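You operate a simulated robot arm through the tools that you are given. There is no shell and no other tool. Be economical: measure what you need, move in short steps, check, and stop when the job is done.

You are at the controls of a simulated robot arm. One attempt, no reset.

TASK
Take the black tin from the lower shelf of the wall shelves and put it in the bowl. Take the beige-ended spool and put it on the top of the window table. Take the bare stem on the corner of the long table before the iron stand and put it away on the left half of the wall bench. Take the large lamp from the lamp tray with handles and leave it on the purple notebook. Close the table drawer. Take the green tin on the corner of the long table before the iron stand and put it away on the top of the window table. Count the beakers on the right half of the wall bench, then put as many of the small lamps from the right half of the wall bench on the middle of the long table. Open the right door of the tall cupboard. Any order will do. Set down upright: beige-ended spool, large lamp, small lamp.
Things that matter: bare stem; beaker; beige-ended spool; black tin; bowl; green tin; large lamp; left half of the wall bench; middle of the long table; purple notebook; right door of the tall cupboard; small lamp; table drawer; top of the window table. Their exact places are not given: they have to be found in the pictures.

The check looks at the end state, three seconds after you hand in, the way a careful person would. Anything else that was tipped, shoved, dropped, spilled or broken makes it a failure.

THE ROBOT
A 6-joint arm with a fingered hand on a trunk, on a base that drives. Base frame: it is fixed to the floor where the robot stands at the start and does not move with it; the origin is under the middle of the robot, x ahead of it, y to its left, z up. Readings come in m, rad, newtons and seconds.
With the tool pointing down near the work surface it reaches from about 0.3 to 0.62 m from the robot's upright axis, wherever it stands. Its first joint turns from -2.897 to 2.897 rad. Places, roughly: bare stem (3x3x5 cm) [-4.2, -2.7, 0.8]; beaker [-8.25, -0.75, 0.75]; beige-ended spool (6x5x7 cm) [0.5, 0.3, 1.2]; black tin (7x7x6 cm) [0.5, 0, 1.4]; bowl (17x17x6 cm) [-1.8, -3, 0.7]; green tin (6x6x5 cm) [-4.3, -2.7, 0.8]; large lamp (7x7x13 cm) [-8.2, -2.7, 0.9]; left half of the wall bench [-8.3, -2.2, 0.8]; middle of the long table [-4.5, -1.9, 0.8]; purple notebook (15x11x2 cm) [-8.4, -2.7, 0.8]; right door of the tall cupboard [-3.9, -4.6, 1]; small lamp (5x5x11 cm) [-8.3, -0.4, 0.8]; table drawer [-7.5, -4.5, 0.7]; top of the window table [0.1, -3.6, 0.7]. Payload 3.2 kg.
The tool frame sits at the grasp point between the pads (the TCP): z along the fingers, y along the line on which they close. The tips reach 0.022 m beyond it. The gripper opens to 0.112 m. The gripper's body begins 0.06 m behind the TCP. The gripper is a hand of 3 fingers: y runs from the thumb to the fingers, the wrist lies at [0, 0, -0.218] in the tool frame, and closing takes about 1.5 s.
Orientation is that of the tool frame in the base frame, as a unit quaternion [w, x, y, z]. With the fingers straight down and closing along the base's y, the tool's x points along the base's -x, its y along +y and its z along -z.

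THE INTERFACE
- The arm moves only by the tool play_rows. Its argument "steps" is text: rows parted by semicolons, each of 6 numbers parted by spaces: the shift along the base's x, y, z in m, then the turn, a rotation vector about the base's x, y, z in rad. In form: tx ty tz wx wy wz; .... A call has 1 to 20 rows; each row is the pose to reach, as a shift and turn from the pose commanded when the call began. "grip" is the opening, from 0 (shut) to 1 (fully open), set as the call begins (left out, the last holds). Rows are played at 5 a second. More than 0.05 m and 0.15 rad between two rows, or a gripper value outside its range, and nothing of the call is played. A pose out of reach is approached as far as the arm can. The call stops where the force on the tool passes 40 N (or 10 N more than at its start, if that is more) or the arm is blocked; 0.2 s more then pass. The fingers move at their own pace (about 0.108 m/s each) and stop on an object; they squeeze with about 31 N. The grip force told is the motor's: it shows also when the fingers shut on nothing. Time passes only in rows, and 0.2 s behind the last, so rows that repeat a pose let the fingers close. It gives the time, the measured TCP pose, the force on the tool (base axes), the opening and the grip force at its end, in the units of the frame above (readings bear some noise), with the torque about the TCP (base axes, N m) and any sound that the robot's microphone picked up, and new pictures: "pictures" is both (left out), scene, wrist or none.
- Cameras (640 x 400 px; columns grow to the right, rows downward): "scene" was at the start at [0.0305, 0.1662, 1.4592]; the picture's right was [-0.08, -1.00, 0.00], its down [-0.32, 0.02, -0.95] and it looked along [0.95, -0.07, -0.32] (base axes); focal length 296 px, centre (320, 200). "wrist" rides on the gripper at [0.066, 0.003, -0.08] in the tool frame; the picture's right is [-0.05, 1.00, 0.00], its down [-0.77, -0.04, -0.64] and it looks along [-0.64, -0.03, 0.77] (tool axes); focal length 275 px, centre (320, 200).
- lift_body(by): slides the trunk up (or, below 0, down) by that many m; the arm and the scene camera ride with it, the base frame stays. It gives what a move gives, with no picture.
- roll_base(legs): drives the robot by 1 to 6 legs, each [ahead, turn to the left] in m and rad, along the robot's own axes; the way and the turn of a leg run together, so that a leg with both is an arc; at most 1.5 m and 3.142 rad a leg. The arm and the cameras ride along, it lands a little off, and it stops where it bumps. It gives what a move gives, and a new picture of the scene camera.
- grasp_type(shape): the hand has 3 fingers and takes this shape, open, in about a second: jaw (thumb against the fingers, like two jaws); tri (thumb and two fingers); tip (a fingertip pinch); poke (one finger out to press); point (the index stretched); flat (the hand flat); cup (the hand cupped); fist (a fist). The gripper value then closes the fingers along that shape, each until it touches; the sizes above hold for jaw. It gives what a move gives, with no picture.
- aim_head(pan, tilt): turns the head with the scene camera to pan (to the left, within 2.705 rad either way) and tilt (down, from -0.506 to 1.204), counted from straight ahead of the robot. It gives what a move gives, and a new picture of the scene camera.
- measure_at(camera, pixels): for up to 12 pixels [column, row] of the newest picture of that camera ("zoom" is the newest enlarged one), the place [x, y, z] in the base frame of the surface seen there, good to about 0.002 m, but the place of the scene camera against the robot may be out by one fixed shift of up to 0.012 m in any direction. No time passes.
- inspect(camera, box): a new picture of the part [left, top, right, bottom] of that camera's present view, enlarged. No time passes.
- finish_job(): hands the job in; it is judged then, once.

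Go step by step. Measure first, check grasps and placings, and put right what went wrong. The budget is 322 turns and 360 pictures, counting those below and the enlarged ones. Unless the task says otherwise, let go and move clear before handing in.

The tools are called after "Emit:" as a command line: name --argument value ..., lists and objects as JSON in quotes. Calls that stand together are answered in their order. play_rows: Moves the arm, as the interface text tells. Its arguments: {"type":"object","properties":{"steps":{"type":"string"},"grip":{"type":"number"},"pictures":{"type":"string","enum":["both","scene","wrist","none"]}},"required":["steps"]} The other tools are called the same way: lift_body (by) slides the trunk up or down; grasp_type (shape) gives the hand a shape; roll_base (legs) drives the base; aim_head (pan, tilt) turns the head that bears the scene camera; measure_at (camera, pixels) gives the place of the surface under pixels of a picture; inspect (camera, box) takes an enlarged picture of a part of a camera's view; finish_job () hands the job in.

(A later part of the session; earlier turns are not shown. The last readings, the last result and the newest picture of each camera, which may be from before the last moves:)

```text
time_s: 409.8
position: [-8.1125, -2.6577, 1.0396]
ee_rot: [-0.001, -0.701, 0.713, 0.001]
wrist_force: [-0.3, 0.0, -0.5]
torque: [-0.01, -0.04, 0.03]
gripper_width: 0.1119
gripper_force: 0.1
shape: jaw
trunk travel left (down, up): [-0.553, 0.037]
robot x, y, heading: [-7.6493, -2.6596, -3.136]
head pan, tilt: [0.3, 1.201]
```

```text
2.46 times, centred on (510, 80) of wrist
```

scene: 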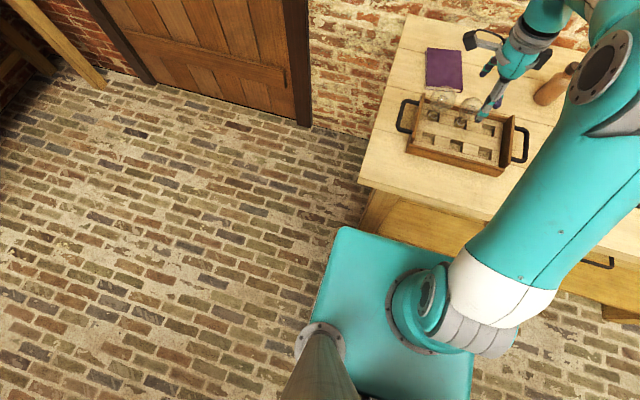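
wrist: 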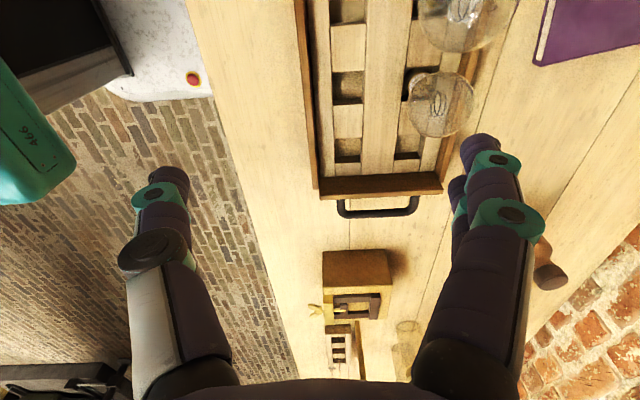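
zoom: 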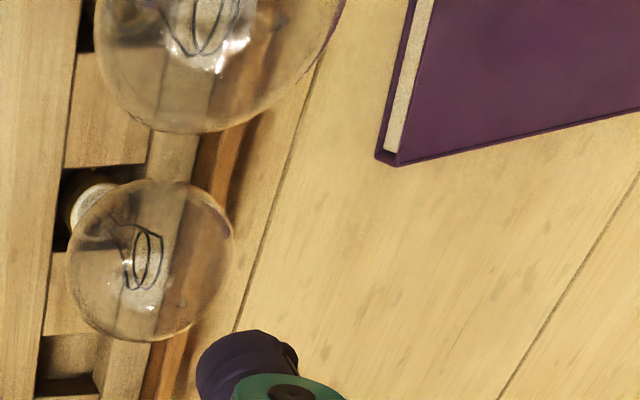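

The left lamp is confirmed larger. Move the hand above it at the same height.

Emit:
play_rows --steps "-0.03 -0.015 0 0 0 0;-0.06 -0.03 0 0 0 0;-0.08 -0.04 0 0 0 0;-0.095 -0.045 0 0 0 0" --pictures "wrist"

Emit:
aim_head --pan 0.1 --tilt 0.75

```text
time_s: 410.8
position: [-8.2088, -2.7036, 1.04]
ee_rot: [-0.001, -0.701, 0.713, 0.001]
wrist_force: [-0.6, -0.3, -0.2]
torque: [0.04, 0.01, 0.02]
gripper_width: 0.112
gripper_force: 0.0
shape: jaw
trunk travel left (down, up): [-0.553, 0.037]
robot x, y, heading: [-7.6509, -2.6608, -3.127]
head pan, tilt: [0.3, 1.201]
```

wrist: 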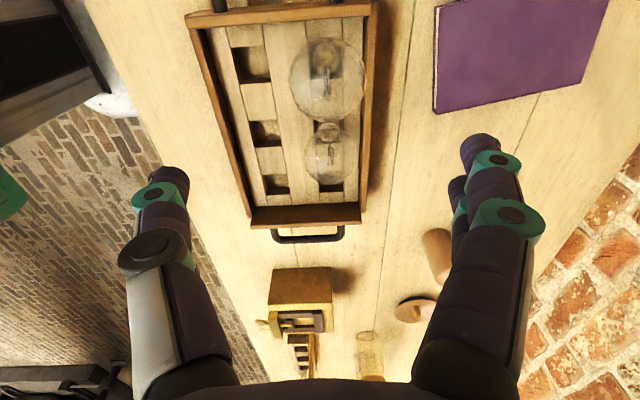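

```text
time_s: 411.7
position: [-8.2087, -2.7033, 1.0408]
ee_rot: [-0.002, -0.7, 0.714, 0.001]
wrist_force: [0.8, 0.8, 0.3]
torque: [0.01, -0.01, -0.01]
gripper_width: 0.1121
gripper_force: 0.1
shape: jaw
trunk travel left (down, up): [-0.553, 0.037]
robot x, y, heading: [-7.6461, -2.6598, -3.127]
head pan, tilt: [0.099, 0.75]
```

scene: 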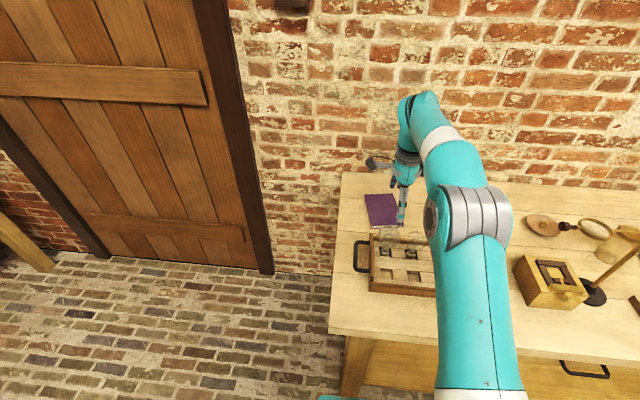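

Emit:
inspect --camera "wrist" --box '[250, 20, 420, 200]'

Emit:
measure_at --camera "wrist" --pixels '[[290, 80], [365, 80], [328, 80], [328, 115], [328, 40], [326, 62], [440, 105], [585, 85], [435, 10], [610, 5], [300, 207], [370, 100]]'

```text
2.22 times, centred on (335, 110) of wrist
```

zoom: 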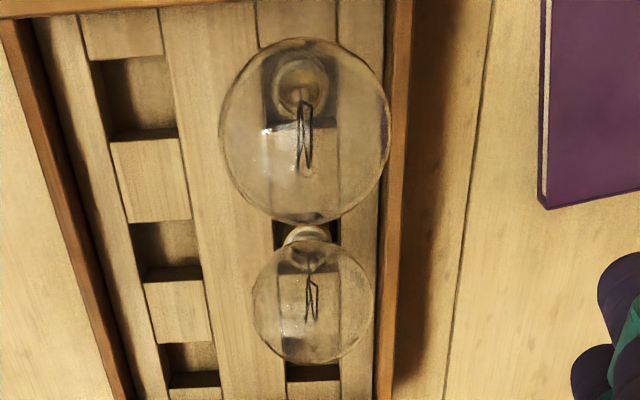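

```text
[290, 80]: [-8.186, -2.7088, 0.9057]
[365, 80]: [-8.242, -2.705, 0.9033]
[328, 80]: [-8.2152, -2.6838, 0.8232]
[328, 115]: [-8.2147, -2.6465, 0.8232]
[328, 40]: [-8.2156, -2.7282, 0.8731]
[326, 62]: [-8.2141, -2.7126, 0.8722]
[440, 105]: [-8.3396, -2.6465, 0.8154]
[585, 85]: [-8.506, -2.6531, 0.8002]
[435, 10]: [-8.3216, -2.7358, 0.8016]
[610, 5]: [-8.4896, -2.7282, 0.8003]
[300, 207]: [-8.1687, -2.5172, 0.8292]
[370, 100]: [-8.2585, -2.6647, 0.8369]
```

Globe centre ≈(−8.215, −2.707, 0.904), radius ~0.033. Descend to grasp it at the equator.

Emit:
play_rows --steps "-0.006 -0.004 -0.03 0 0 0;-0.006 -0.004 -0.07 0 0 0;-0.006 -0.004 -0.105 0 0 0;-0.006 -0.004 -0.135 0 0 0" --pictures "wrist"

```text
time_s: 412.7
position: [-8.2135, -2.7087, 0.903]
ee_rot: [-0.001, -0.701, 0.713, 0.001]
wrist_force: [-0.1, -0.2, -0.4]
torque: [0.01, -0.02, 0.01]
gripper_width: 0.1121
gripper_force: 0.1
shape: jaw
trunk travel left (down, up): [-0.553, 0.037]
robot x, y, heading: [-7.6518, -2.6584, -3.131]
head pan, tilt: [0.099, 0.75]
```

wrist: 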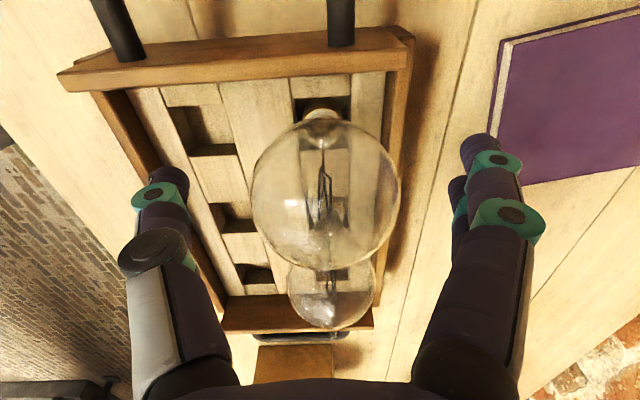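

Centred. Close the hand on the globe.

Emit:
play_rows --steps "0 0 0 0 0 0;0 0 0 0 0 0;0 0 0 0 0 0;0 0 0 0 0 0;0 0 0 0 0 0;0 0 0 0 0 0" --pictures "wrist" --grip 0

```text
time_s: 414.1
position: [-8.2123, -2.7076, 0.903]
ee_rot: [-0.002, -0.7, 0.714, 0.002]
wrist_force: [-0.1, -0.3, 0.4]
torque: [0.01, 0.01, -0.03]
gripper_width: 0.0501
gripper_force: 29.5
shape: jaw
trunk travel left (down, up): [-0.553, 0.037]
robot x, y, heading: [-7.6462, -2.6541, -3.127]
head pan, tilt: [0.099, 0.75]
```

wrist: 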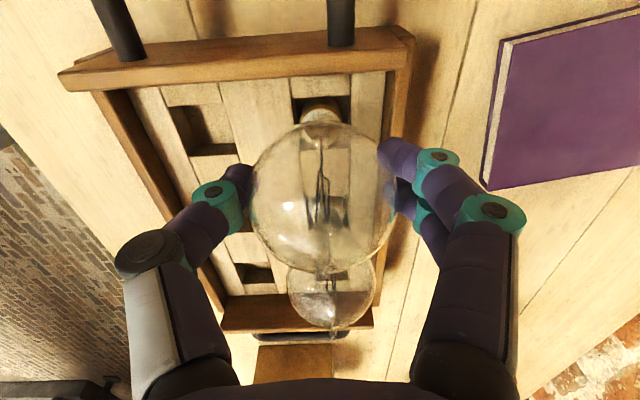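

Gripped (0.050 m). Lift straight up and look at the notebook.

Emit:
play_rows --steps "0 0 0.02 0 0 0;0 0 0.05 0 0 0;0 0 0.09 0 0 0;0 0 0.12 0 0 0" --pictures "both"

Emit:
inspect --camera "scene" --box '[330, 130, 480, 310]'

Emit:
measure_at --camera "scene" --pixels '[[366, 196], [390, 195], [372, 226], [402, 222], [382, 208], [374, 224]]'

```text
time_s: 415.1
position: [-8.2119, -2.7075, 1.0243]
ee_rot: [-0.001, -0.7, 0.714, 0.001]
wrist_force: [0.1, 0.6, -1.5]
torque: [0.03, 0.0, -0.01]
gripper_width: 0.0496
gripper_force: 29.7
shape: jaw
trunk travel left (down, up): [-0.553, 0.037]
robot x, y, heading: [-7.6479, -2.659, -3.131]
head pan, tilt: [0.099, 0.75]
```

scene: 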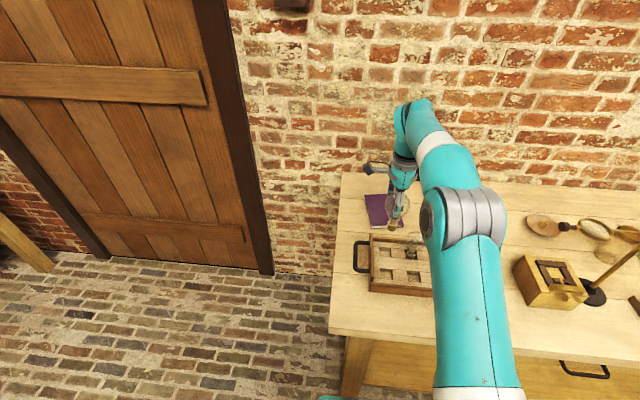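
wrist: 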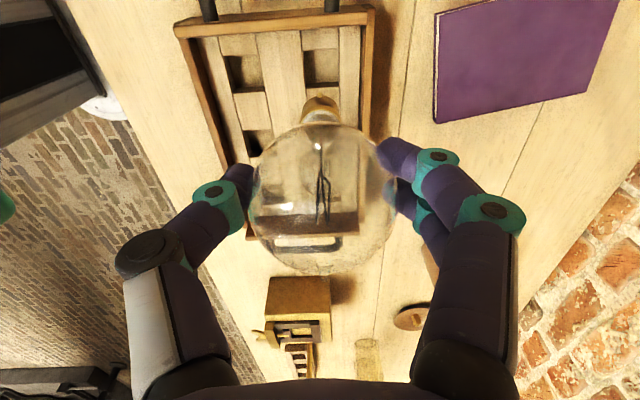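

```text
2.22 times, centred on (405, 220) of scene
```

zoom: 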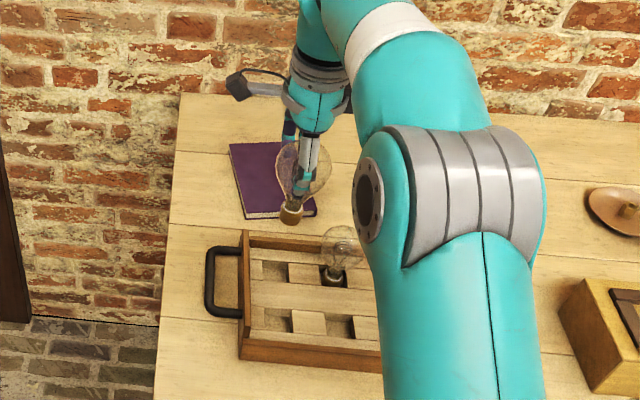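

```text
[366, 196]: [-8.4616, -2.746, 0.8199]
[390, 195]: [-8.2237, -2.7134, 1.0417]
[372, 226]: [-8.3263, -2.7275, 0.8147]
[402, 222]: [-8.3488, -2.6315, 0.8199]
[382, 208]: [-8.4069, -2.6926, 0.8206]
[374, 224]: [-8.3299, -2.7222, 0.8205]
```

Emit:
measure_at --camera "wrist" --pixels '[[440, 118], [442, 18], [583, 90], [510, 60], [612, 5], [320, 100], [300, 105], [340, 105], [320, 118]]'

Emit:
inspect --camera "wrist" --box '[240, 60, 420, 200]'

```text
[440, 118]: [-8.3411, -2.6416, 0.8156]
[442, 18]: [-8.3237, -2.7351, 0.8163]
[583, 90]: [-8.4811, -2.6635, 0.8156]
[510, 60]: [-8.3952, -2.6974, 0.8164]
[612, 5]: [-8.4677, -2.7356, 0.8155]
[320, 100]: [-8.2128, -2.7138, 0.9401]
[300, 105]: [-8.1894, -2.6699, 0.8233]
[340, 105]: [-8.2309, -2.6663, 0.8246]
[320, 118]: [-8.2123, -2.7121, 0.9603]
```

```text
2.86 times, centred on (330, 130) of wrist
```

zoom: 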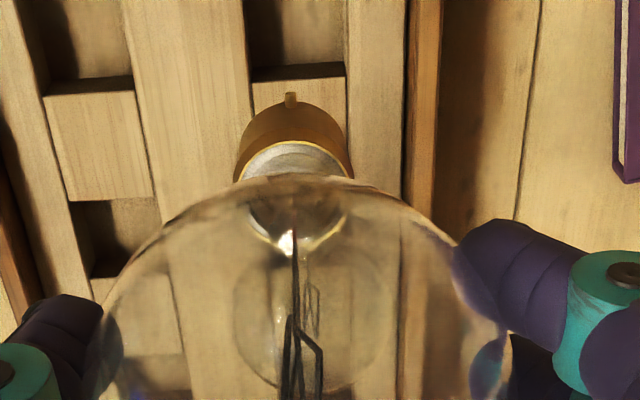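

Notebook centre ≈(−8.40, −2.70), top z 0.816; lamp bottom is ~0.094 below the TCP. Extend the arm toward it at height.

Emit:
play_rows --steps "-0.04 0.002 0 0 0 0;-0.08 0.004 0 0 0 0;-0.12 0.006 0 0 0 0;-0.16 0.007 0 0 0 0;-0.185 0.008 0 0 0 0;-0.185 0.008 0 0 0 0" --pictures "wrist"

```text
time_s: 416.5
position: [-8.2499, -2.6793, 0.9995]
ee_rot: [-0.002, -0.701, 0.713, 0.001]
wrist_force: [0.0, 0.4, 0.3]
torque: [0.01, 0.0, -0.03]
gripper_width: 0.0493
gripper_force: 29.9
shape: jaw
out of reach, approached as far as the arm can: row 1, 2, 3, 4, 5, 6
trunk travel left (down, up): [-0.553, 0.037]
robot x, y, heading: [-7.6467, -2.6593, -3.131]
head pan, tilt: [0.099, 0.75]
```

wrist: 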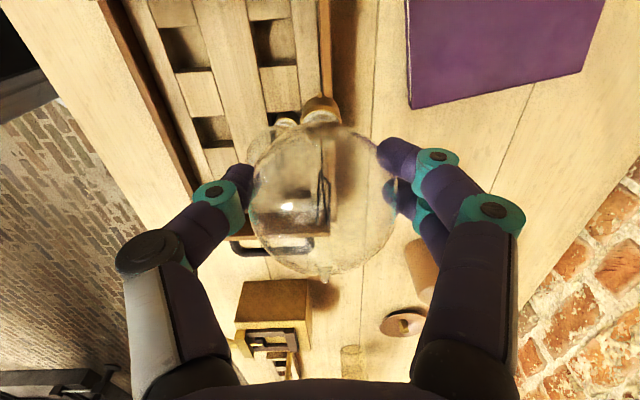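

The arm tops out at 0.60 m from the axis. Return over the clear spot so the wrist camera can show the base front, to learn how much closer I may drive.

Emit:
play_rows --steps "0.01 -0.01 0.03 0 0 0;0.04 -0.02 0.04 0 0 0;0.08 -0.02 0.04 0 0 0;0.12 -0.02 0.04 0 0 0;0.16 -0.02 0.04 0 0 0;0.2 -0.02 0.04 0 0 0" --pictures "wrist"

```text
time_s: 417.9
position: [-8.0482, -2.6942, 1.0406]
ee_rot: [-0.003, -0.7, 0.714, 0.002]
wrist_force: [1.0, 0.7, -1.1]
torque: [0.0, 0.0, -0.01]
gripper_width: 0.0487
gripper_force: 29.4
shape: jaw
trunk travel left (down, up): [-0.553, 0.037]
robot x, y, heading: [-7.6455, -2.6568, -3.129]
head pan, tilt: [0.099, 0.75]
```

wrist: 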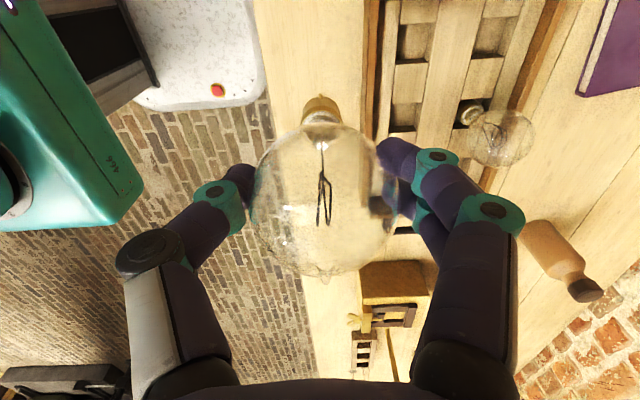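

Emit:
measure_at --camera "wrist" --pixels '[[217, 90], [250, 98], [262, 80], [255, 40], [245, 10], [200, 103], [285, 20], [135, 200], [100, 60]]'

```text
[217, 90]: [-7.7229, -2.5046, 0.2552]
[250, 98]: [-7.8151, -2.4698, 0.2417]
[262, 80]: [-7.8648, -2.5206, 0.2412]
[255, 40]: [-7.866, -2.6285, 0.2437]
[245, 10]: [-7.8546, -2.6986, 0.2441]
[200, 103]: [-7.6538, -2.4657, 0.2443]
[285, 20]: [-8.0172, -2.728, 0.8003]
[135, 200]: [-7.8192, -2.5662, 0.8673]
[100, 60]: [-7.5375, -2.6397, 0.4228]
```

The base front is 0.225 m ahead of the axis; bench legs at −8.03. I can advance 0.12 m.

Emit:
roll_base --legs '[[0.12, 0]]'

Emit:
play_rows --steps "-0.04 0 0 0 0 0;-0.08 0 0 0 0 0;-0.12 0 0 0 0 0;-0.16 0 0 0 0 0;-0.19 0 0 0 0 0;-0.19 0 0 0 0 0" --pictures "wrist"

```text
time_s: 419.2
position: [-8.172, -2.6993, 1.0402]
ee_rot: [-0.001, -0.702, 0.712, 0.001]
wrist_force: [0.2, -0.2, -0.3]
torque: [-0.03, -0.02, 0.02]
gripper_width: 0.0492
gripper_force: 29.8
shape: jaw
trunk travel left (down, up): [-0.553, 0.037]
robot x, y, heading: [-7.7717, -2.6611, -3.128]
head pan, tilt: [0.099, 0.75]
```

scene: 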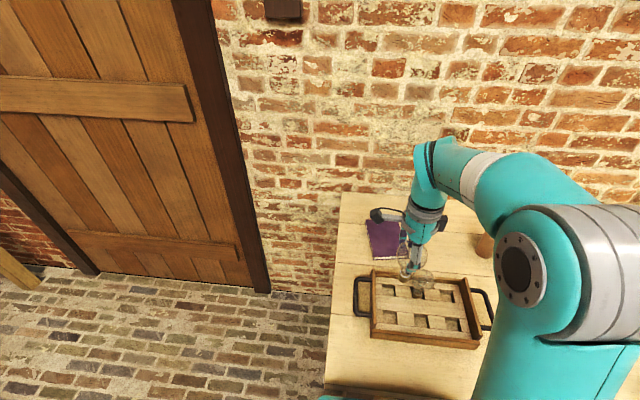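

```text
time_s: 420.6
position: [-8.3584, -2.6973, 1.038]
ee_rot: [-0.002, -0.701, 0.713, 0.001]
wrist_force: [-0.6, 0.0, -1.3]
torque: [0.01, 0.02, 0.04]
gripper_width: 0.0485
gripper_force: 29.6
shape: jaw
out of reach, approached as far as the arm can: row 5
trunk travel left (down, up): [-0.553, 0.037]
robot x, y, heading: [-7.7664, -2.6606, -3.128]
head pan, tilt: [0.099, 0.75]
```

wrist: 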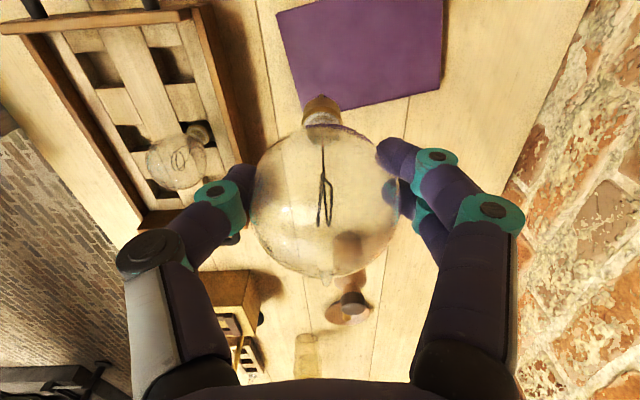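

Now lower while easing forward onto the notebook.

Emit:
play_rows --steps "-0.005 -0.003 -0.03 0 0 0;-0.015 -0.003 -0.06 0 0 0;-0.022 -0.003 -0.09 0 0 0;-0.022 -0.003 -0.11 0 0 0" --pictures "both"

Emit:
inspect --camera "scene" --box '[340, 180, 460, 300]'

```text
time_s: 421.6
position: [-8.3817, -2.7031, 0.9287]
ee_rot: [-0.002, -0.702, 0.712, 0.001]
wrist_force: [-0.8, 0.7, -1.4]
torque: [0.02, 0.02, 0.01]
gripper_width: 0.0484
gripper_force: 29.9
shape: jaw
trunk travel left (down, up): [-0.553, 0.037]
robot x, y, heading: [-7.7693, -2.6597, -3.129]
head pan, tilt: [0.099, 0.75]
```

scene: 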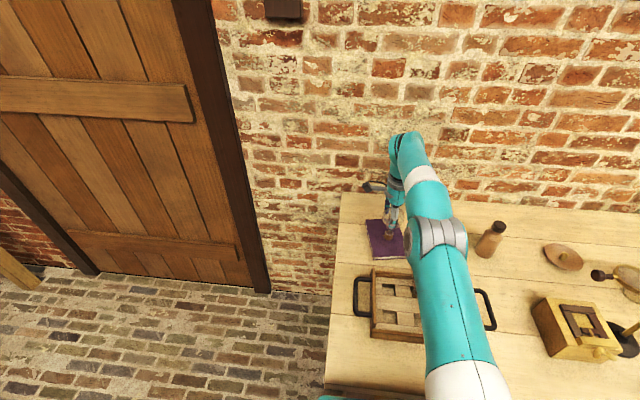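
wrist: 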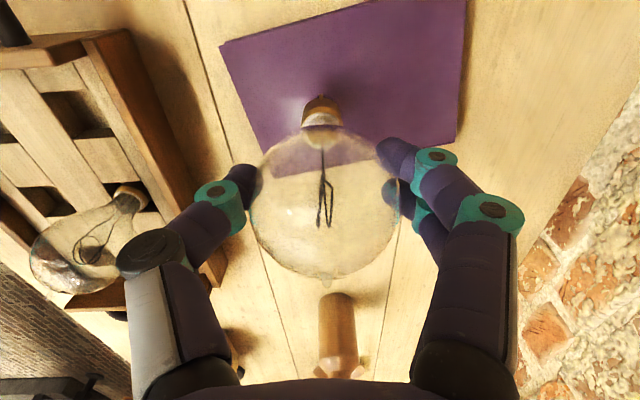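

```text
3.33 times, centred on (400, 240) of scene
```

zoom: 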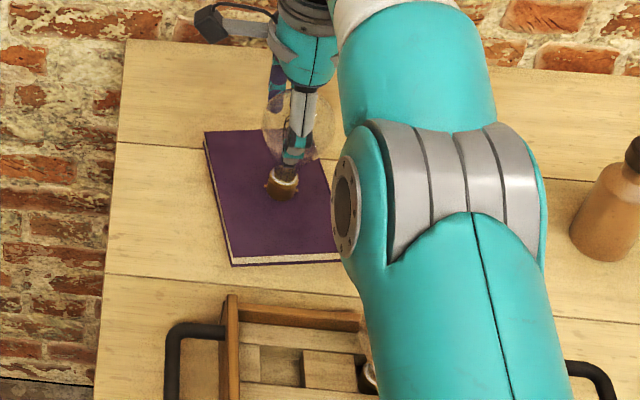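

Over the notebook. Lower in small steps to contact.

Emit:
play_rows --steps "0 0 -0.003 0 0 0;0 0 -0.006 0 0 0;0 0 -0.009 0 0 0" --pictures "none"

Emit:
play_rows --steps "0 0 -0.002 0 0 0;0 0 -0.004 0 0 0" --pictures "none"

```text
time_s: 422.4
position: [-8.382, -2.7021, 0.9206]
ee_rot: [-0.001, -0.702, 0.712, 0.001]
wrist_force: [0.2, -0.1, -0.5]
torque: [0.03, 0.02, 0.0]
gripper_width: 0.0481
gripper_force: 29.5
shape: jaw
trunk travel left (down, up): [-0.553, 0.037]
robot x, y, heading: [-7.7689, -2.6548, -3.13]
head pan, tilt: [0.099, 0.75]
```

```text
time_s: 423.0
position: [-8.3834, -2.7008, 0.9176]
ee_rot: [-0.001, -0.702, 0.712, 0.001]
wrist_force: [0.7, 0.2, -0.6]
torque: [0.01, -0.03, 0.02]
gripper_width: 0.0481
gripper_force: 30.0
shape: jaw
trunk travel left (down, up): [-0.553, 0.037]
robot x, y, heading: [-7.7678, -2.657, -3.123]
head pan, tilt: [0.099, 0.75]
```

Emit:
play_rows --steps "0 0 -0.002 0 0 0;0 0 -0.004 0 0 0" --pictures "none"

Emit:
play_rows --steps "0 0 -0.002 0 0 0;0 0 -0.003 0 0 0" --pictures "wrist"

```text
time_s: 423.6
position: [-8.383, -2.7012, 0.9137]
ee_rot: [-0.001, -0.702, 0.713, 0.001]
wrist_force: [-0.8, 0.0, -0.1]
torque: [0.02, 0.02, 0.0]
gripper_width: 0.0483
gripper_force: 30.2
shape: jaw
trunk travel left (down, up): [-0.553, 0.037]
robot x, y, heading: [-7.7716, -2.6645, -3.127]
head pan, tilt: [0.099, 0.75]
```

```text
time_s: 424.2
position: [-8.3824, -2.7015, 0.9111]
ee_rot: [-0.002, -0.702, 0.712, 0.001]
wrist_force: [0.4, -0.7, 0.5]
torque: [-0.02, -0.01, -0.03]
gripper_width: 0.0481
gripper_force: 29.5
shape: jaw
trunk travel left (down, up): [-0.553, 0.037]
robot x, y, heading: [-7.7709, -2.6607, -3.13]
head pan, tilt: [0.099, 0.75]
```

wrist: 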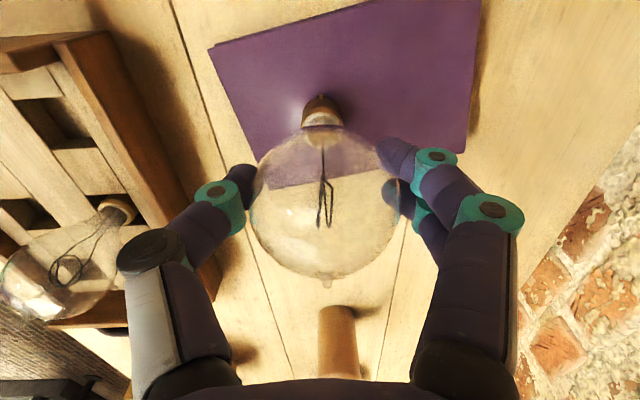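

Emit:
inspect --camera "wrist" --box '[280, 70, 370, 140]'

Emit:
measure_at --camera "zoom" --pixels '[[280, 200], [285, 230], [290, 260], [280, 180], [280, 150], [350, 170], [200, 200]]'

```text
5.71 times, centred on (325, 105) of wrist
```

zoom: 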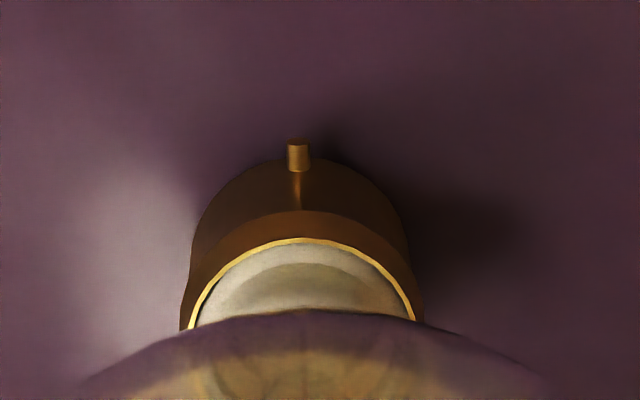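

```text
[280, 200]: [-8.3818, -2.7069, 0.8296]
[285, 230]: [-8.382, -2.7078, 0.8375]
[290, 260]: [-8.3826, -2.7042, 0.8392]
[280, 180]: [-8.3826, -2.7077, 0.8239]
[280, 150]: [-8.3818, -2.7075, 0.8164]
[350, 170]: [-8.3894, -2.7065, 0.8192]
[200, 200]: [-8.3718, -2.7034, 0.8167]
```

The base bottom is within ~2 mm of the cover. Lower 2 mm more at a time.

Emit:
play_rows --steps "0 0 -0.001 0 0 0;0 0 -0.002 0 0 0" --pictures "none"

Emit:
play_rows --steps "0 0 -0.001 0 0 0;0 0 -0.002 0 0 0" --pictures "none"

```text
time_s: 424.8
position: [-8.3818, -2.7012, 0.9106]
ee_rot: [-0.002, -0.703, 0.711, 0.002]
wrist_force: [0.6, -0.5, 2.8]
torque: [0.01, 0.06, 0.01]
gripper_width: 0.0477
gripper_force: 30.5
shape: jaw
trunk travel left (down, up): [-0.553, 0.037]
robot x, y, heading: [-7.7724, -2.6596, -3.128]
head pan, tilt: [0.099, 0.75]
```

```text
time_s: 425.4
position: [-8.3827, -2.7024, 0.9078]
ee_rot: [-0.002, -0.702, 0.712, 0.003]
wrist_force: [-1.3, -2.8, 12.5]
torque: [-0.04, 0.12, 0.01]
gripper_width: 0.0475
gripper_force: 30.2
shape: jaw
trunk travel left (down, up): [-0.553, 0.037]
robot x, y, heading: [-7.7684, -2.6605, -3.13]
head pan, tilt: [0.099, 0.75]
```

In contact (12 N). Ease up 1.5 mm and release.

Emit:
play_rows --steps "0 0 0.0015 0 0 0;0 0 0.0015 0 0 0" --pictures "none"

Emit:
play_rows --steps "0 0 0 0 0 0;0 0 0 0 0 0;0 0 0 0 0 0;0 0 0 0 0 0;0 0 0 0 0 0" --pictures "wrist" --grip 0.9

```text
time_s: 426.0
position: [-8.3825, -2.7006, 0.9088]
ee_rot: [-0.001, -0.702, 0.712, 0.002]
wrist_force: [-1.8, -2.1, 8.5]
torque: [-0.03, 0.13, 0.02]
gripper_width: 0.0476
gripper_force: 30.0
shape: jaw
trunk travel left (down, up): [-0.553, 0.037]
robot x, y, heading: [-7.7685, -2.6606, -3.126]
head pan, tilt: [0.099, 0.75]
```

```text
time_s: 427.2
position: [-8.3832, -2.7003, 0.9081]
ee_rot: [-0.001, -0.702, 0.712, 0.001]
wrist_force: [1.0, 0.0, -0.3]
torque: [0.01, 0.0, -0.04]
gripper_width: 0.1006
gripper_force: 0.0
shape: jaw
trunk travel left (down, up): [-0.553, 0.037]
robot x, y, heading: [-7.7718, -2.6559, -3.125]
head pan, tilt: [0.099, 0.75]
```

wrist: 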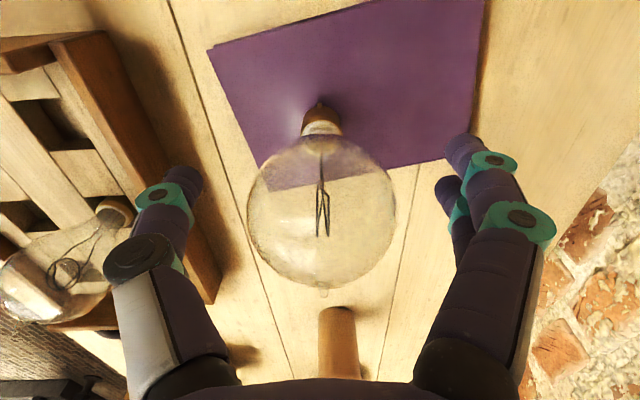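

Released; the lamp stands. Lift straight up, then retreat.

Emit:
play_rows --steps "0 0 0.02 0 0 0;0 0 0.05 0 0 0;0 0 0.08 0 0 0;0.02 0 0.11 0 0 0;0.05 0 0.14 0 0 0;0.09 0 0.15 0 0 0;0.13 0 0.15 0 0 0" --pictures "both"

Emit:
inspect --camera "scene" --box '[340, 160, 480, 300]'

```text
time_s: 428.8
position: [-8.2518, -2.7013, 1.0585]
ee_rot: [-0.002, -0.702, 0.712, 0.002]
wrist_force: [0.9, -0.7, 1.0]
torque: [-0.02, 0.04, -0.02]
gripper_width: 0.1007
gripper_force: 0.1
shape: jaw
out of reach, approached as far as the arm can: row 2, 3
trunk travel left (down, up): [-0.553, 0.037]
robot x, y, heading: [-7.7743, -2.6597, -3.132]
head pan, tilt: [0.099, 0.75]
```

scene: 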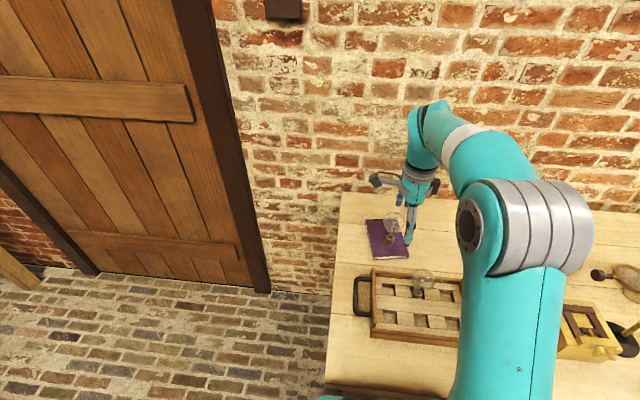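
wrist: 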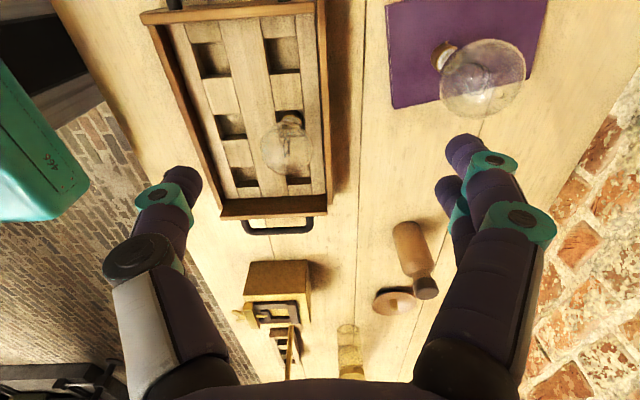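

```text
2.86 times, centred on (410, 230) of scene
```

zoom: 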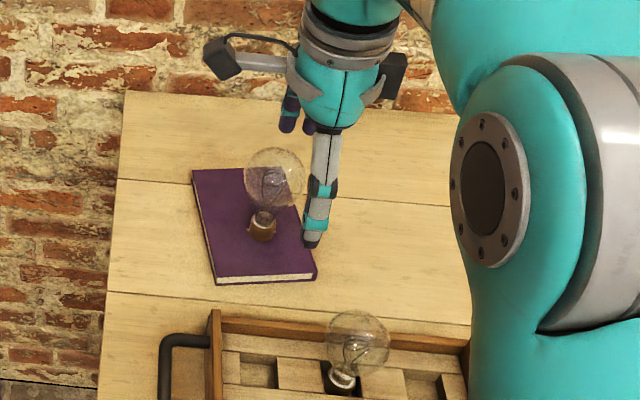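

The large lamp stands upright on the notebook. Next the open drawer on the side table: drive to face it.

Emit:
roll_base --legs '[[-0.3, 0], [0, 1.565], [0.85, 0]]'

Emit:
aim_head --pan 0.15 --tilt 0.6

```text
time_s: 438.7
position: [-7.4506, -4.0012, 1.0576]
ee_rot: [0.001, 1.0, -0.016, 0.0]
wrist_force: [0.5, 0.4, 0.1]
torque: [0.03, 0.02, -0.01]
gripper_width: 0.1007
gripper_force: 0.1
shape: jaw
trunk travel left (down, up): [-0.553, 0.037]
robot x, y, heading: [-7.4802, -3.5218, -1.579]
head pan, tilt: [0.099, 0.75]
```

scene: 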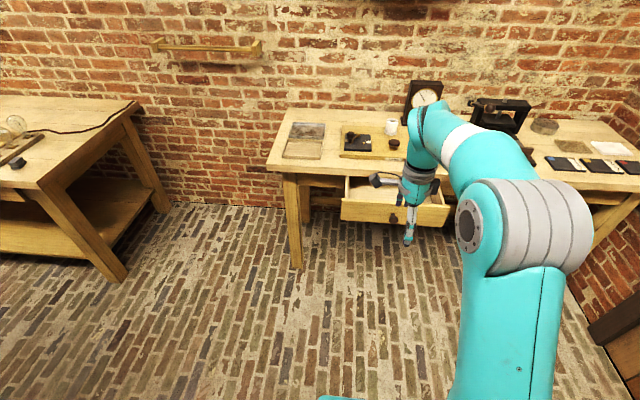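

```text
time_s: 439.4
position: [-7.4497, -4.0013, 1.0575]
ee_rot: [0.002, 1.0, -0.016, 0.001]
wrist_force: [-0.2, 0.0, 0.1]
torque: [0.0, 0.03, 0.0]
gripper_width: 0.1006
gripper_force: 0.1
shape: jaw
trunk travel left (down, up): [-0.553, 0.037]
robot x, y, heading: [-7.4806, -3.5178, -1.573]
head pan, tilt: [0.15, 0.6]
```

scene: 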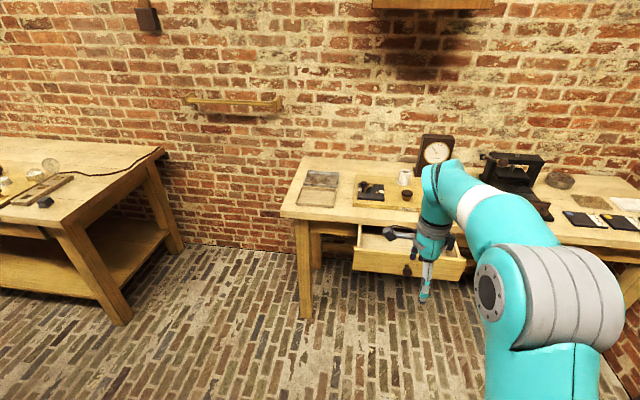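

Emit:
measure_at --camera "scene" --pixels '[[355, 262], [460, 275], [408, 270], [370, 225], [283, 207], [340, 210], [465, 265], [405, 262], [395, 215], [356, 248]]'

Emit:
inspect --camera "scene" --box '[280, 140, 500, 310]'

```text
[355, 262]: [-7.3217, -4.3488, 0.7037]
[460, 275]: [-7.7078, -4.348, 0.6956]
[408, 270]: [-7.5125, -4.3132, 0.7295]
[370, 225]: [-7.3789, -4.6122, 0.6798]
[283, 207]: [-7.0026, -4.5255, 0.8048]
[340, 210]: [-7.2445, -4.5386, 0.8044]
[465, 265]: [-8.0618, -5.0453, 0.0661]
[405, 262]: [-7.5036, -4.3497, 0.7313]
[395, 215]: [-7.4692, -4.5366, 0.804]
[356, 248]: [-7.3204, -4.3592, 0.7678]
```

```text
2.35 times, centred on (390, 225) of scene
```

zoom: 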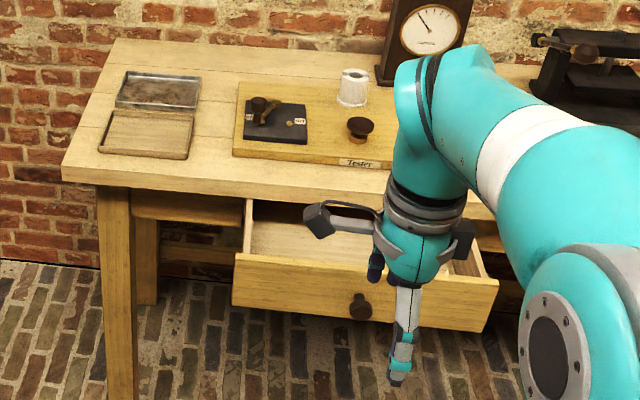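

Drawer front at y −4.348, x −7.32…−7.71, z 0.69–0.77, knob at (−7.51, −4.31, 0.73); table edge y −4.53. I'll pitch the closed hand forward nearly horizontal, lower to z≈0.72 beside the knob, and push with it.

Emit:
play_rows --steps "0 0.01 0 -0.14 0 0;0 0.02 0 -0.28 0 0;0 0.03 0 -0.42 0 0;0 0.04 0 -0.56 0 0;0 0.05 0 -0.7 0 0;0 0.06 0 -0.84 0 0;0 0.06 0 -0.98 0 0;0 0.06 0 -1.12 0 0;0 0.06 0 -1.25 0 0;0 0.06 0 -1.25 0 0" --pictures "none" --grip 0

Emit:
lift_body --by -0.33

Emit:
play_rows --steps "0 0 0 0 0 0" --pictures "both"

```text
time_s: 441.6
position: [-7.4122, -3.9807, 1.0955]
ee_rot: [0.586, 0.81, -0.015, 0.008]
wrist_force: [-0.1, -0.2, -0.3]
torque: [0.0, 0.0, 0.0]
gripper_width: 0.0
gripper_force: 31.6
shape: jaw
out of reach, approached as far as the arm can: row 6, 7, 8, 9, 10
trunk travel left (down, up): [-0.553, 0.037]
robot x, y, heading: [-7.4802, -3.5182, -1.574]
head pan, tilt: [0.15, 0.6]
```

```text
time_s: 444.9
position: [-7.4118, -3.9807, 0.7658]
ee_rot: [0.585, 0.811, -0.015, 0.007]
wrist_force: [-0.6, -0.4, 1.2]
torque: [0.02, -0.03, 0.02]
gripper_width: 0.0002
gripper_force: 31.5
shape: jaw
trunk travel left (down, up): [-0.223, 0.367]
robot x, y, heading: [-7.4764, -3.5201, -1.573]
head pan, tilt: [0.15, 0.6]
```

```text
time_s: 445.3
position: [-7.4125, -3.9812, 0.7652]
ee_rot: [0.585, 0.811, -0.016, 0.008]
wrist_force: [0.5, 0.0, 0.1]
torque: [0.02, 0.0, 0.05]
gripper_width: 0.0001
gripper_force: 30.7
shape: jaw
trunk travel left (down, up): [-0.223, 0.367]
robot x, y, heading: [-7.4805, -3.5178, -1.576]
head pan, tilt: [0.15, 0.6]
```

scene: 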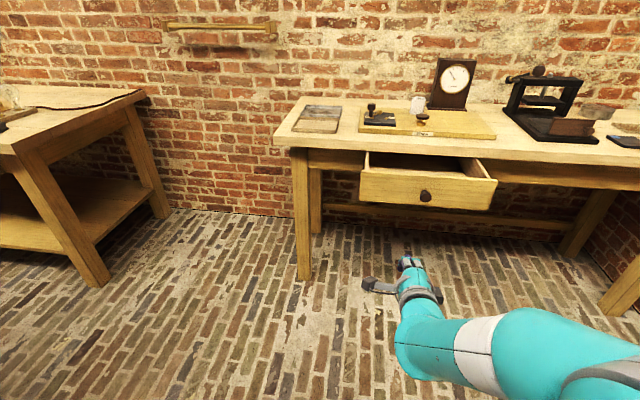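
wrist: 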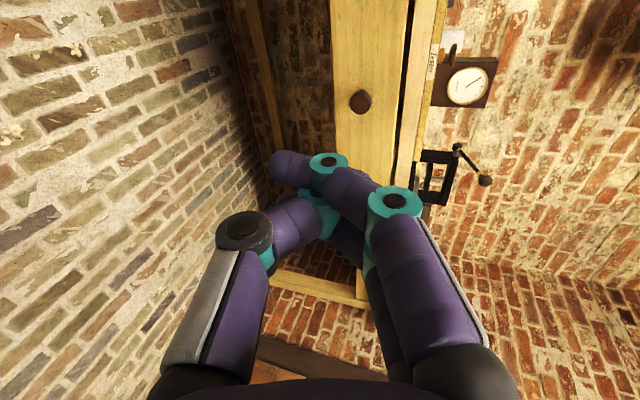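

Shift the hand to x≈−7.47 and z≈0.72, then drive forward toward the drawer face.

Emit:
lift_body --by -0.045

Emit:
play_rows --steps "-0.03 0 0 0 0 0;-0.058 0 0 0 0 0" --pictures "none"

Emit:
roll_base --legs '[[0.3, 0]]'

```text
time_s: 446.1
position: [-7.412, -3.9799, 0.7205]
ee_rot: [0.586, 0.81, -0.015, 0.007]
wrist_force: [0.5, 1.2, -0.2]
torque: [0.02, -0.01, 0.02]
gripper_width: 0.0
gripper_force: 30.5
shape: jaw
trunk travel left (down, up): [-0.178, 0.412]
robot x, y, heading: [-7.4784, -3.5167, -1.577]
head pan, tilt: [0.15, 0.6]
```

```text
time_s: 446.8
position: [-7.4358, -3.973, 0.7427]
ee_rot: [0.583, 0.812, -0.018, 0.003]
wrist_force: [-0.1, 0.7, -0.1]
torque: [-0.03, -0.05, 0.0]
gripper_width: 0.0001
gripper_force: 30.4
shape: jaw
out of reach, approached as far as the arm can: row 1, 2
trunk travel left (down, up): [-0.178, 0.412]
robot x, y, heading: [-7.4802, -3.515, -1.573]
head pan, tilt: [0.15, 0.6]
```

```text
time_s: 448.8
position: [-7.438, -4.2774, 0.7436]
ee_rot: [0.583, 0.812, -0.018, 0.003]
wrist_force: [-0.8, 0.2, -0.1]
torque: [0.03, 0.01, 0.02]
gripper_width: 0.0001
gripper_force: 30.6
shape: jaw
trunk travel left (down, up): [-0.178, 0.412]
robot x, y, heading: [-7.4809, -3.8209, -1.573]
head pan, tilt: [0.15, 0.6]
```

scene: 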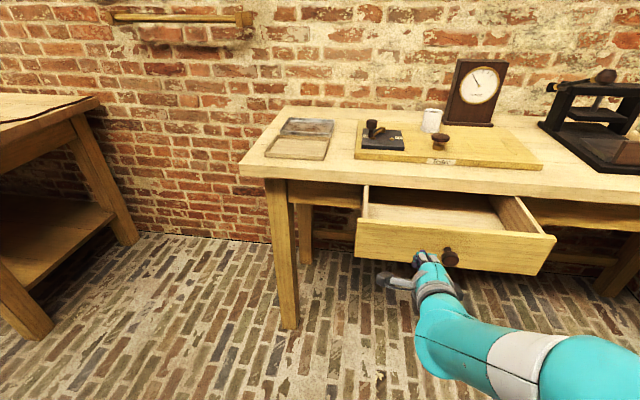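

Fingers are just left of the knob. Lower 1.5 cm and push forward in stages.

Emit:
lift_body --by -0.015

Emit:
roll_base --legs '[[0.13, 0]]'

```text
time_s: 449.4
position: [-7.4393, -4.2787, 0.7282]
ee_rot: [0.583, 0.812, -0.018, 0.003]
wrist_force: [0.8, 0.1, 0.4]
torque: [-0.01, 0.01, -0.02]
gripper_width: 0.0
gripper_force: 30.7
shape: jaw
trunk travel left (down, up): [-0.163, 0.427]
robot x, y, heading: [-7.4815, -3.8244, -1.572]
head pan, tilt: [0.15, 0.6]
```

```text
time_s: 450.7
position: [-7.4396, -4.4082, 0.7282]
ee_rot: [0.583, 0.812, -0.019, 0.002]
wrist_force: [-0.6, -0.3, 0.6]
torque: [0.01, 0.01, 0.02]
gripper_width: 0.0
gripper_force: 31.0
shape: jaw
trunk travel left (down, up): [-0.163, 0.427]
robot x, y, heading: [-7.4806, -3.9526, -1.58]
head pan, tilt: [0.15, 0.6]
```

scene: 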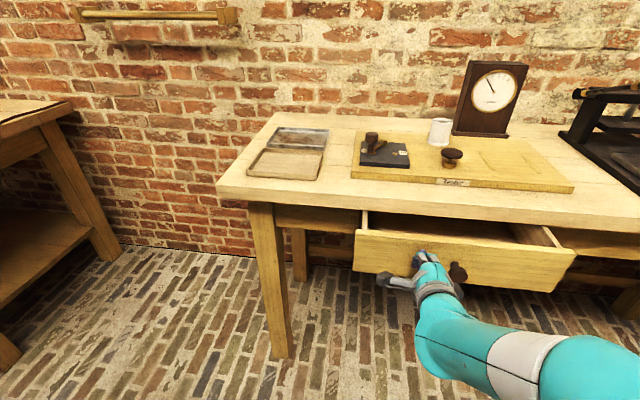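

The drawer is sliding in. Keep pushing.

Emit:
roll_base --legs '[[0.08, 0]]'

Emit:
measure_at --camera "scene" --pixels '[[370, 240], [540, 260], [300, 215], [560, 225], [480, 200]]'

```text
time_s: 451.8
position: [-7.4394, -4.4854, 0.7283]
ee_rot: [0.583, 0.812, -0.019, 0.003]
wrist_force: [-0.7, -0.4, 0.8]
torque: [0.0, -0.03, -0.04]
gripper_width: 0.0001
gripper_force: 31.0
shape: jaw
trunk travel left (down, up): [-0.163, 0.427]
robot x, y, heading: [-7.4806, -4.0334, -1.574]
head pan, tilt: [0.15, 0.6]
```

scene: 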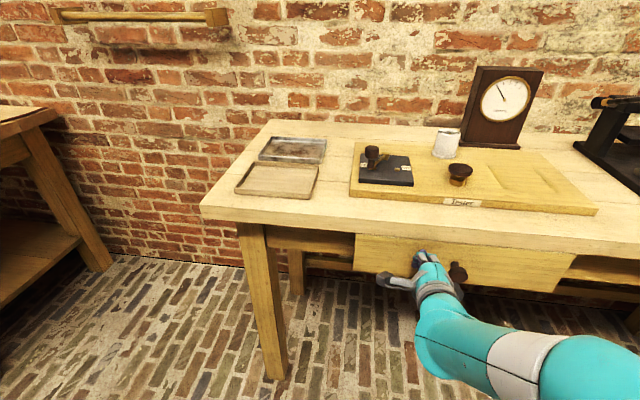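

```text
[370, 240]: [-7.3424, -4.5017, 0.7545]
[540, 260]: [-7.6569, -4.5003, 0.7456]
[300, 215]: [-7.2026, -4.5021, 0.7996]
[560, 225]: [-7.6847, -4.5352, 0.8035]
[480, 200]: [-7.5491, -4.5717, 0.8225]
```

Emit:
measure_at --camera "scene" --pixels '[[310, 240], [600, 268], [270, 215]]'

Emit:
roll_base --legs '[[0.03, 0]]'

```text
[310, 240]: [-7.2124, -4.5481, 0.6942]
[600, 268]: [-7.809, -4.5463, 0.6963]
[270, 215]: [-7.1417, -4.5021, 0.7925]
```

```text
time_s: 452.6
position: [-7.4398, -4.5162, 0.7281]
ee_rot: [0.583, 0.813, -0.018, 0.003]
wrist_force: [0.3, -0.3, 0.5]
torque: [-0.01, -0.01, -0.06]
gripper_width: 0.0
gripper_force: 30.9
shape: jaw
trunk travel left (down, up): [-0.163, 0.427]
robot x, y, heading: [-7.4827, -4.0624, -1.575]
head pan, tilt: [0.15, 0.6]
```

scene: 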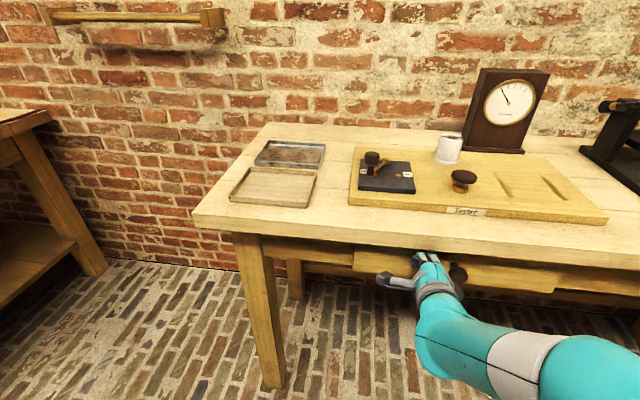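

Emit:
roll_base --legs '[[0.018, 0]]'

Emit:
measure_at --camera "scene" --pixels '[[370, 260], [540, 280], [310, 250], [580, 282], [480, 275]]'

Emit:
inspect --camera "scene" --box '[220, 200, 640, 330]'

```text
time_s: 453.4
position: [-7.4402, -4.5223, 0.7227]
ee_rot: [0.577, 0.816, -0.015, 0.002]
wrist_force: [-0.7, 16.2, 0.0]
torque: [-0.31, -0.05, 0.06]
gripper_width: 0.0
gripper_force: 30.8
shape: jaw
trunk travel left (down, up): [-0.163, 0.427]
robot x, y, heading: [-7.485, -4.073, -1.57]
head pan, tilt: [0.15, 0.6]
stopped in leg 1: the force on the tool passed its limit at 52 N (the readings are from after the stop); the commanded pose is now the measured one
```

scene: 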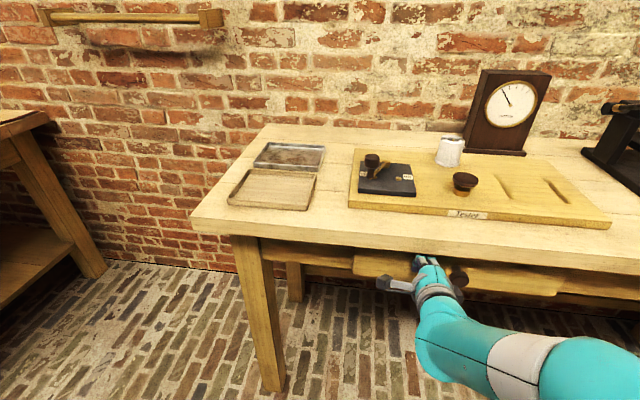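

```text
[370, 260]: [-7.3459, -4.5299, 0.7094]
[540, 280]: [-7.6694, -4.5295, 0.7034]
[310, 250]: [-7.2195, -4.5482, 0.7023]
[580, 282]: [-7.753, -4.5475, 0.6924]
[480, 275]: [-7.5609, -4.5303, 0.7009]
```

```text
1.52 times, centred on (430, 265) of scene
```

zoom: 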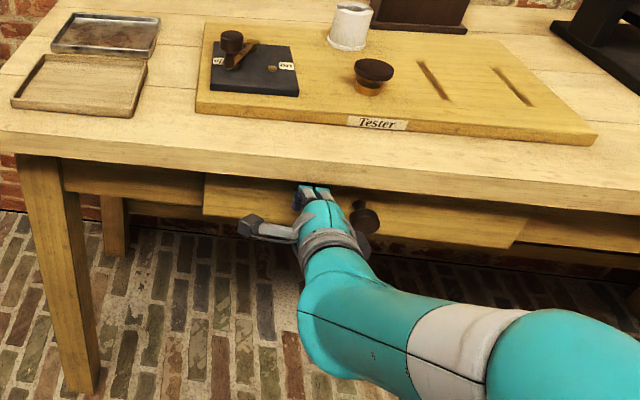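

A hard stop at 52 N; the face is 1.8 cm proud of the apron, which may be an overlay front. To be sure it's the drawer stop and not the table edge, back off, lower 2.5 cm and push once more.

Emit:
roll_base --legs '[[-0.03, 0]]'

Emit:
lift_body --by -0.02

Emit:
roll_base --legs '[[0.05, 0]]'

Emit:
measure_at --camera "scene" --pixels '[[370, 260], [540, 280], [480, 275], [300, 225]]'

```text
time_s: 454.3
position: [-7.4398, -4.4934, 0.7227]
ee_rot: [0.577, 0.817, -0.016, 0.002]
wrist_force: [0.7, 0.1, -0.3]
torque: [-0.01, -0.01, 0.0]
gripper_width: 0.0
gripper_force: 31.4
shape: jaw
trunk travel left (down, up): [-0.163, 0.427]
robot x, y, heading: [-7.4807, -4.0371, -1.572]
head pan, tilt: [0.15, 0.6]
```

scene: 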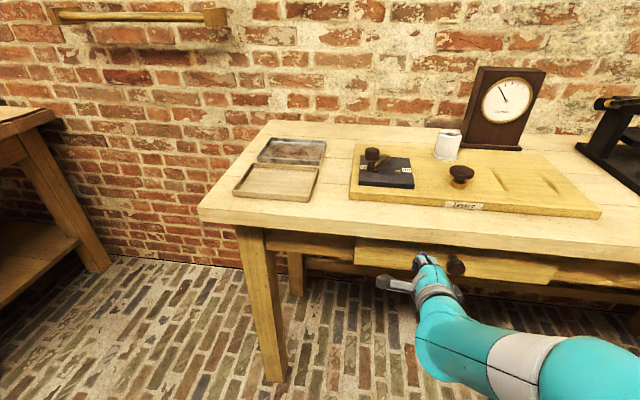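

```text
time_s: 454.9
position: [-7.4391, -4.4933, 0.7024]
ee_rot: [0.577, 0.816, -0.016, 0.002]
wrist_force: [0.1, 0.2, -0.4]
torque: [0.01, 0.03, -0.03]
gripper_width: 0.0
gripper_force: 31.1
shape: jaw
trunk travel left (down, up): [-0.143, 0.447]
robot x, y, heading: [-7.4828, -4.042, -1.579]
head pan, tilt: [0.15, 0.6]
```

```text
time_s: 455.9
position: [-7.4385, -4.5238, 0.6977]
ee_rot: [0.571, 0.821, -0.013, 0.001]
wrist_force: [-1.2, 20.7, 1.8]
torque: [-0.49, -0.02, 0.08]
gripper_width: 0.0001
gripper_force: 31.3
shape: jaw
trunk travel left (down, up): [-0.143, 0.447]
robot x, y, heading: [-7.4853, -4.0772, -1.575]
head pan, tilt: [0.15, 0.6]
stopped in leg 1: the force on the tool passed its limit at 65 N (the readings are from after the stop); the commanded pose is now the measured one
```

scene: 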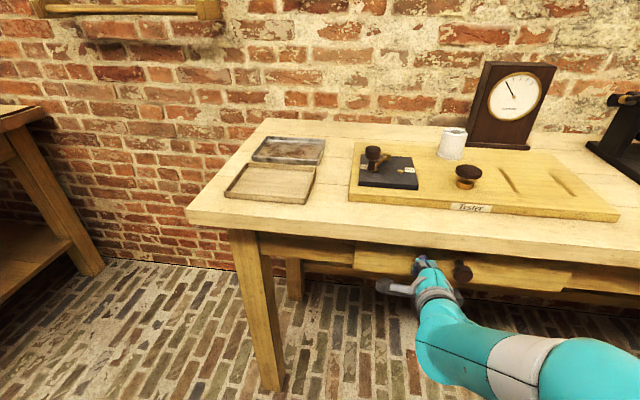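

```text
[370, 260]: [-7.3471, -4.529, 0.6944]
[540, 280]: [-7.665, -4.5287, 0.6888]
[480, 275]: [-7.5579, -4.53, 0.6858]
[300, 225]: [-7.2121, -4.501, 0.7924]
```

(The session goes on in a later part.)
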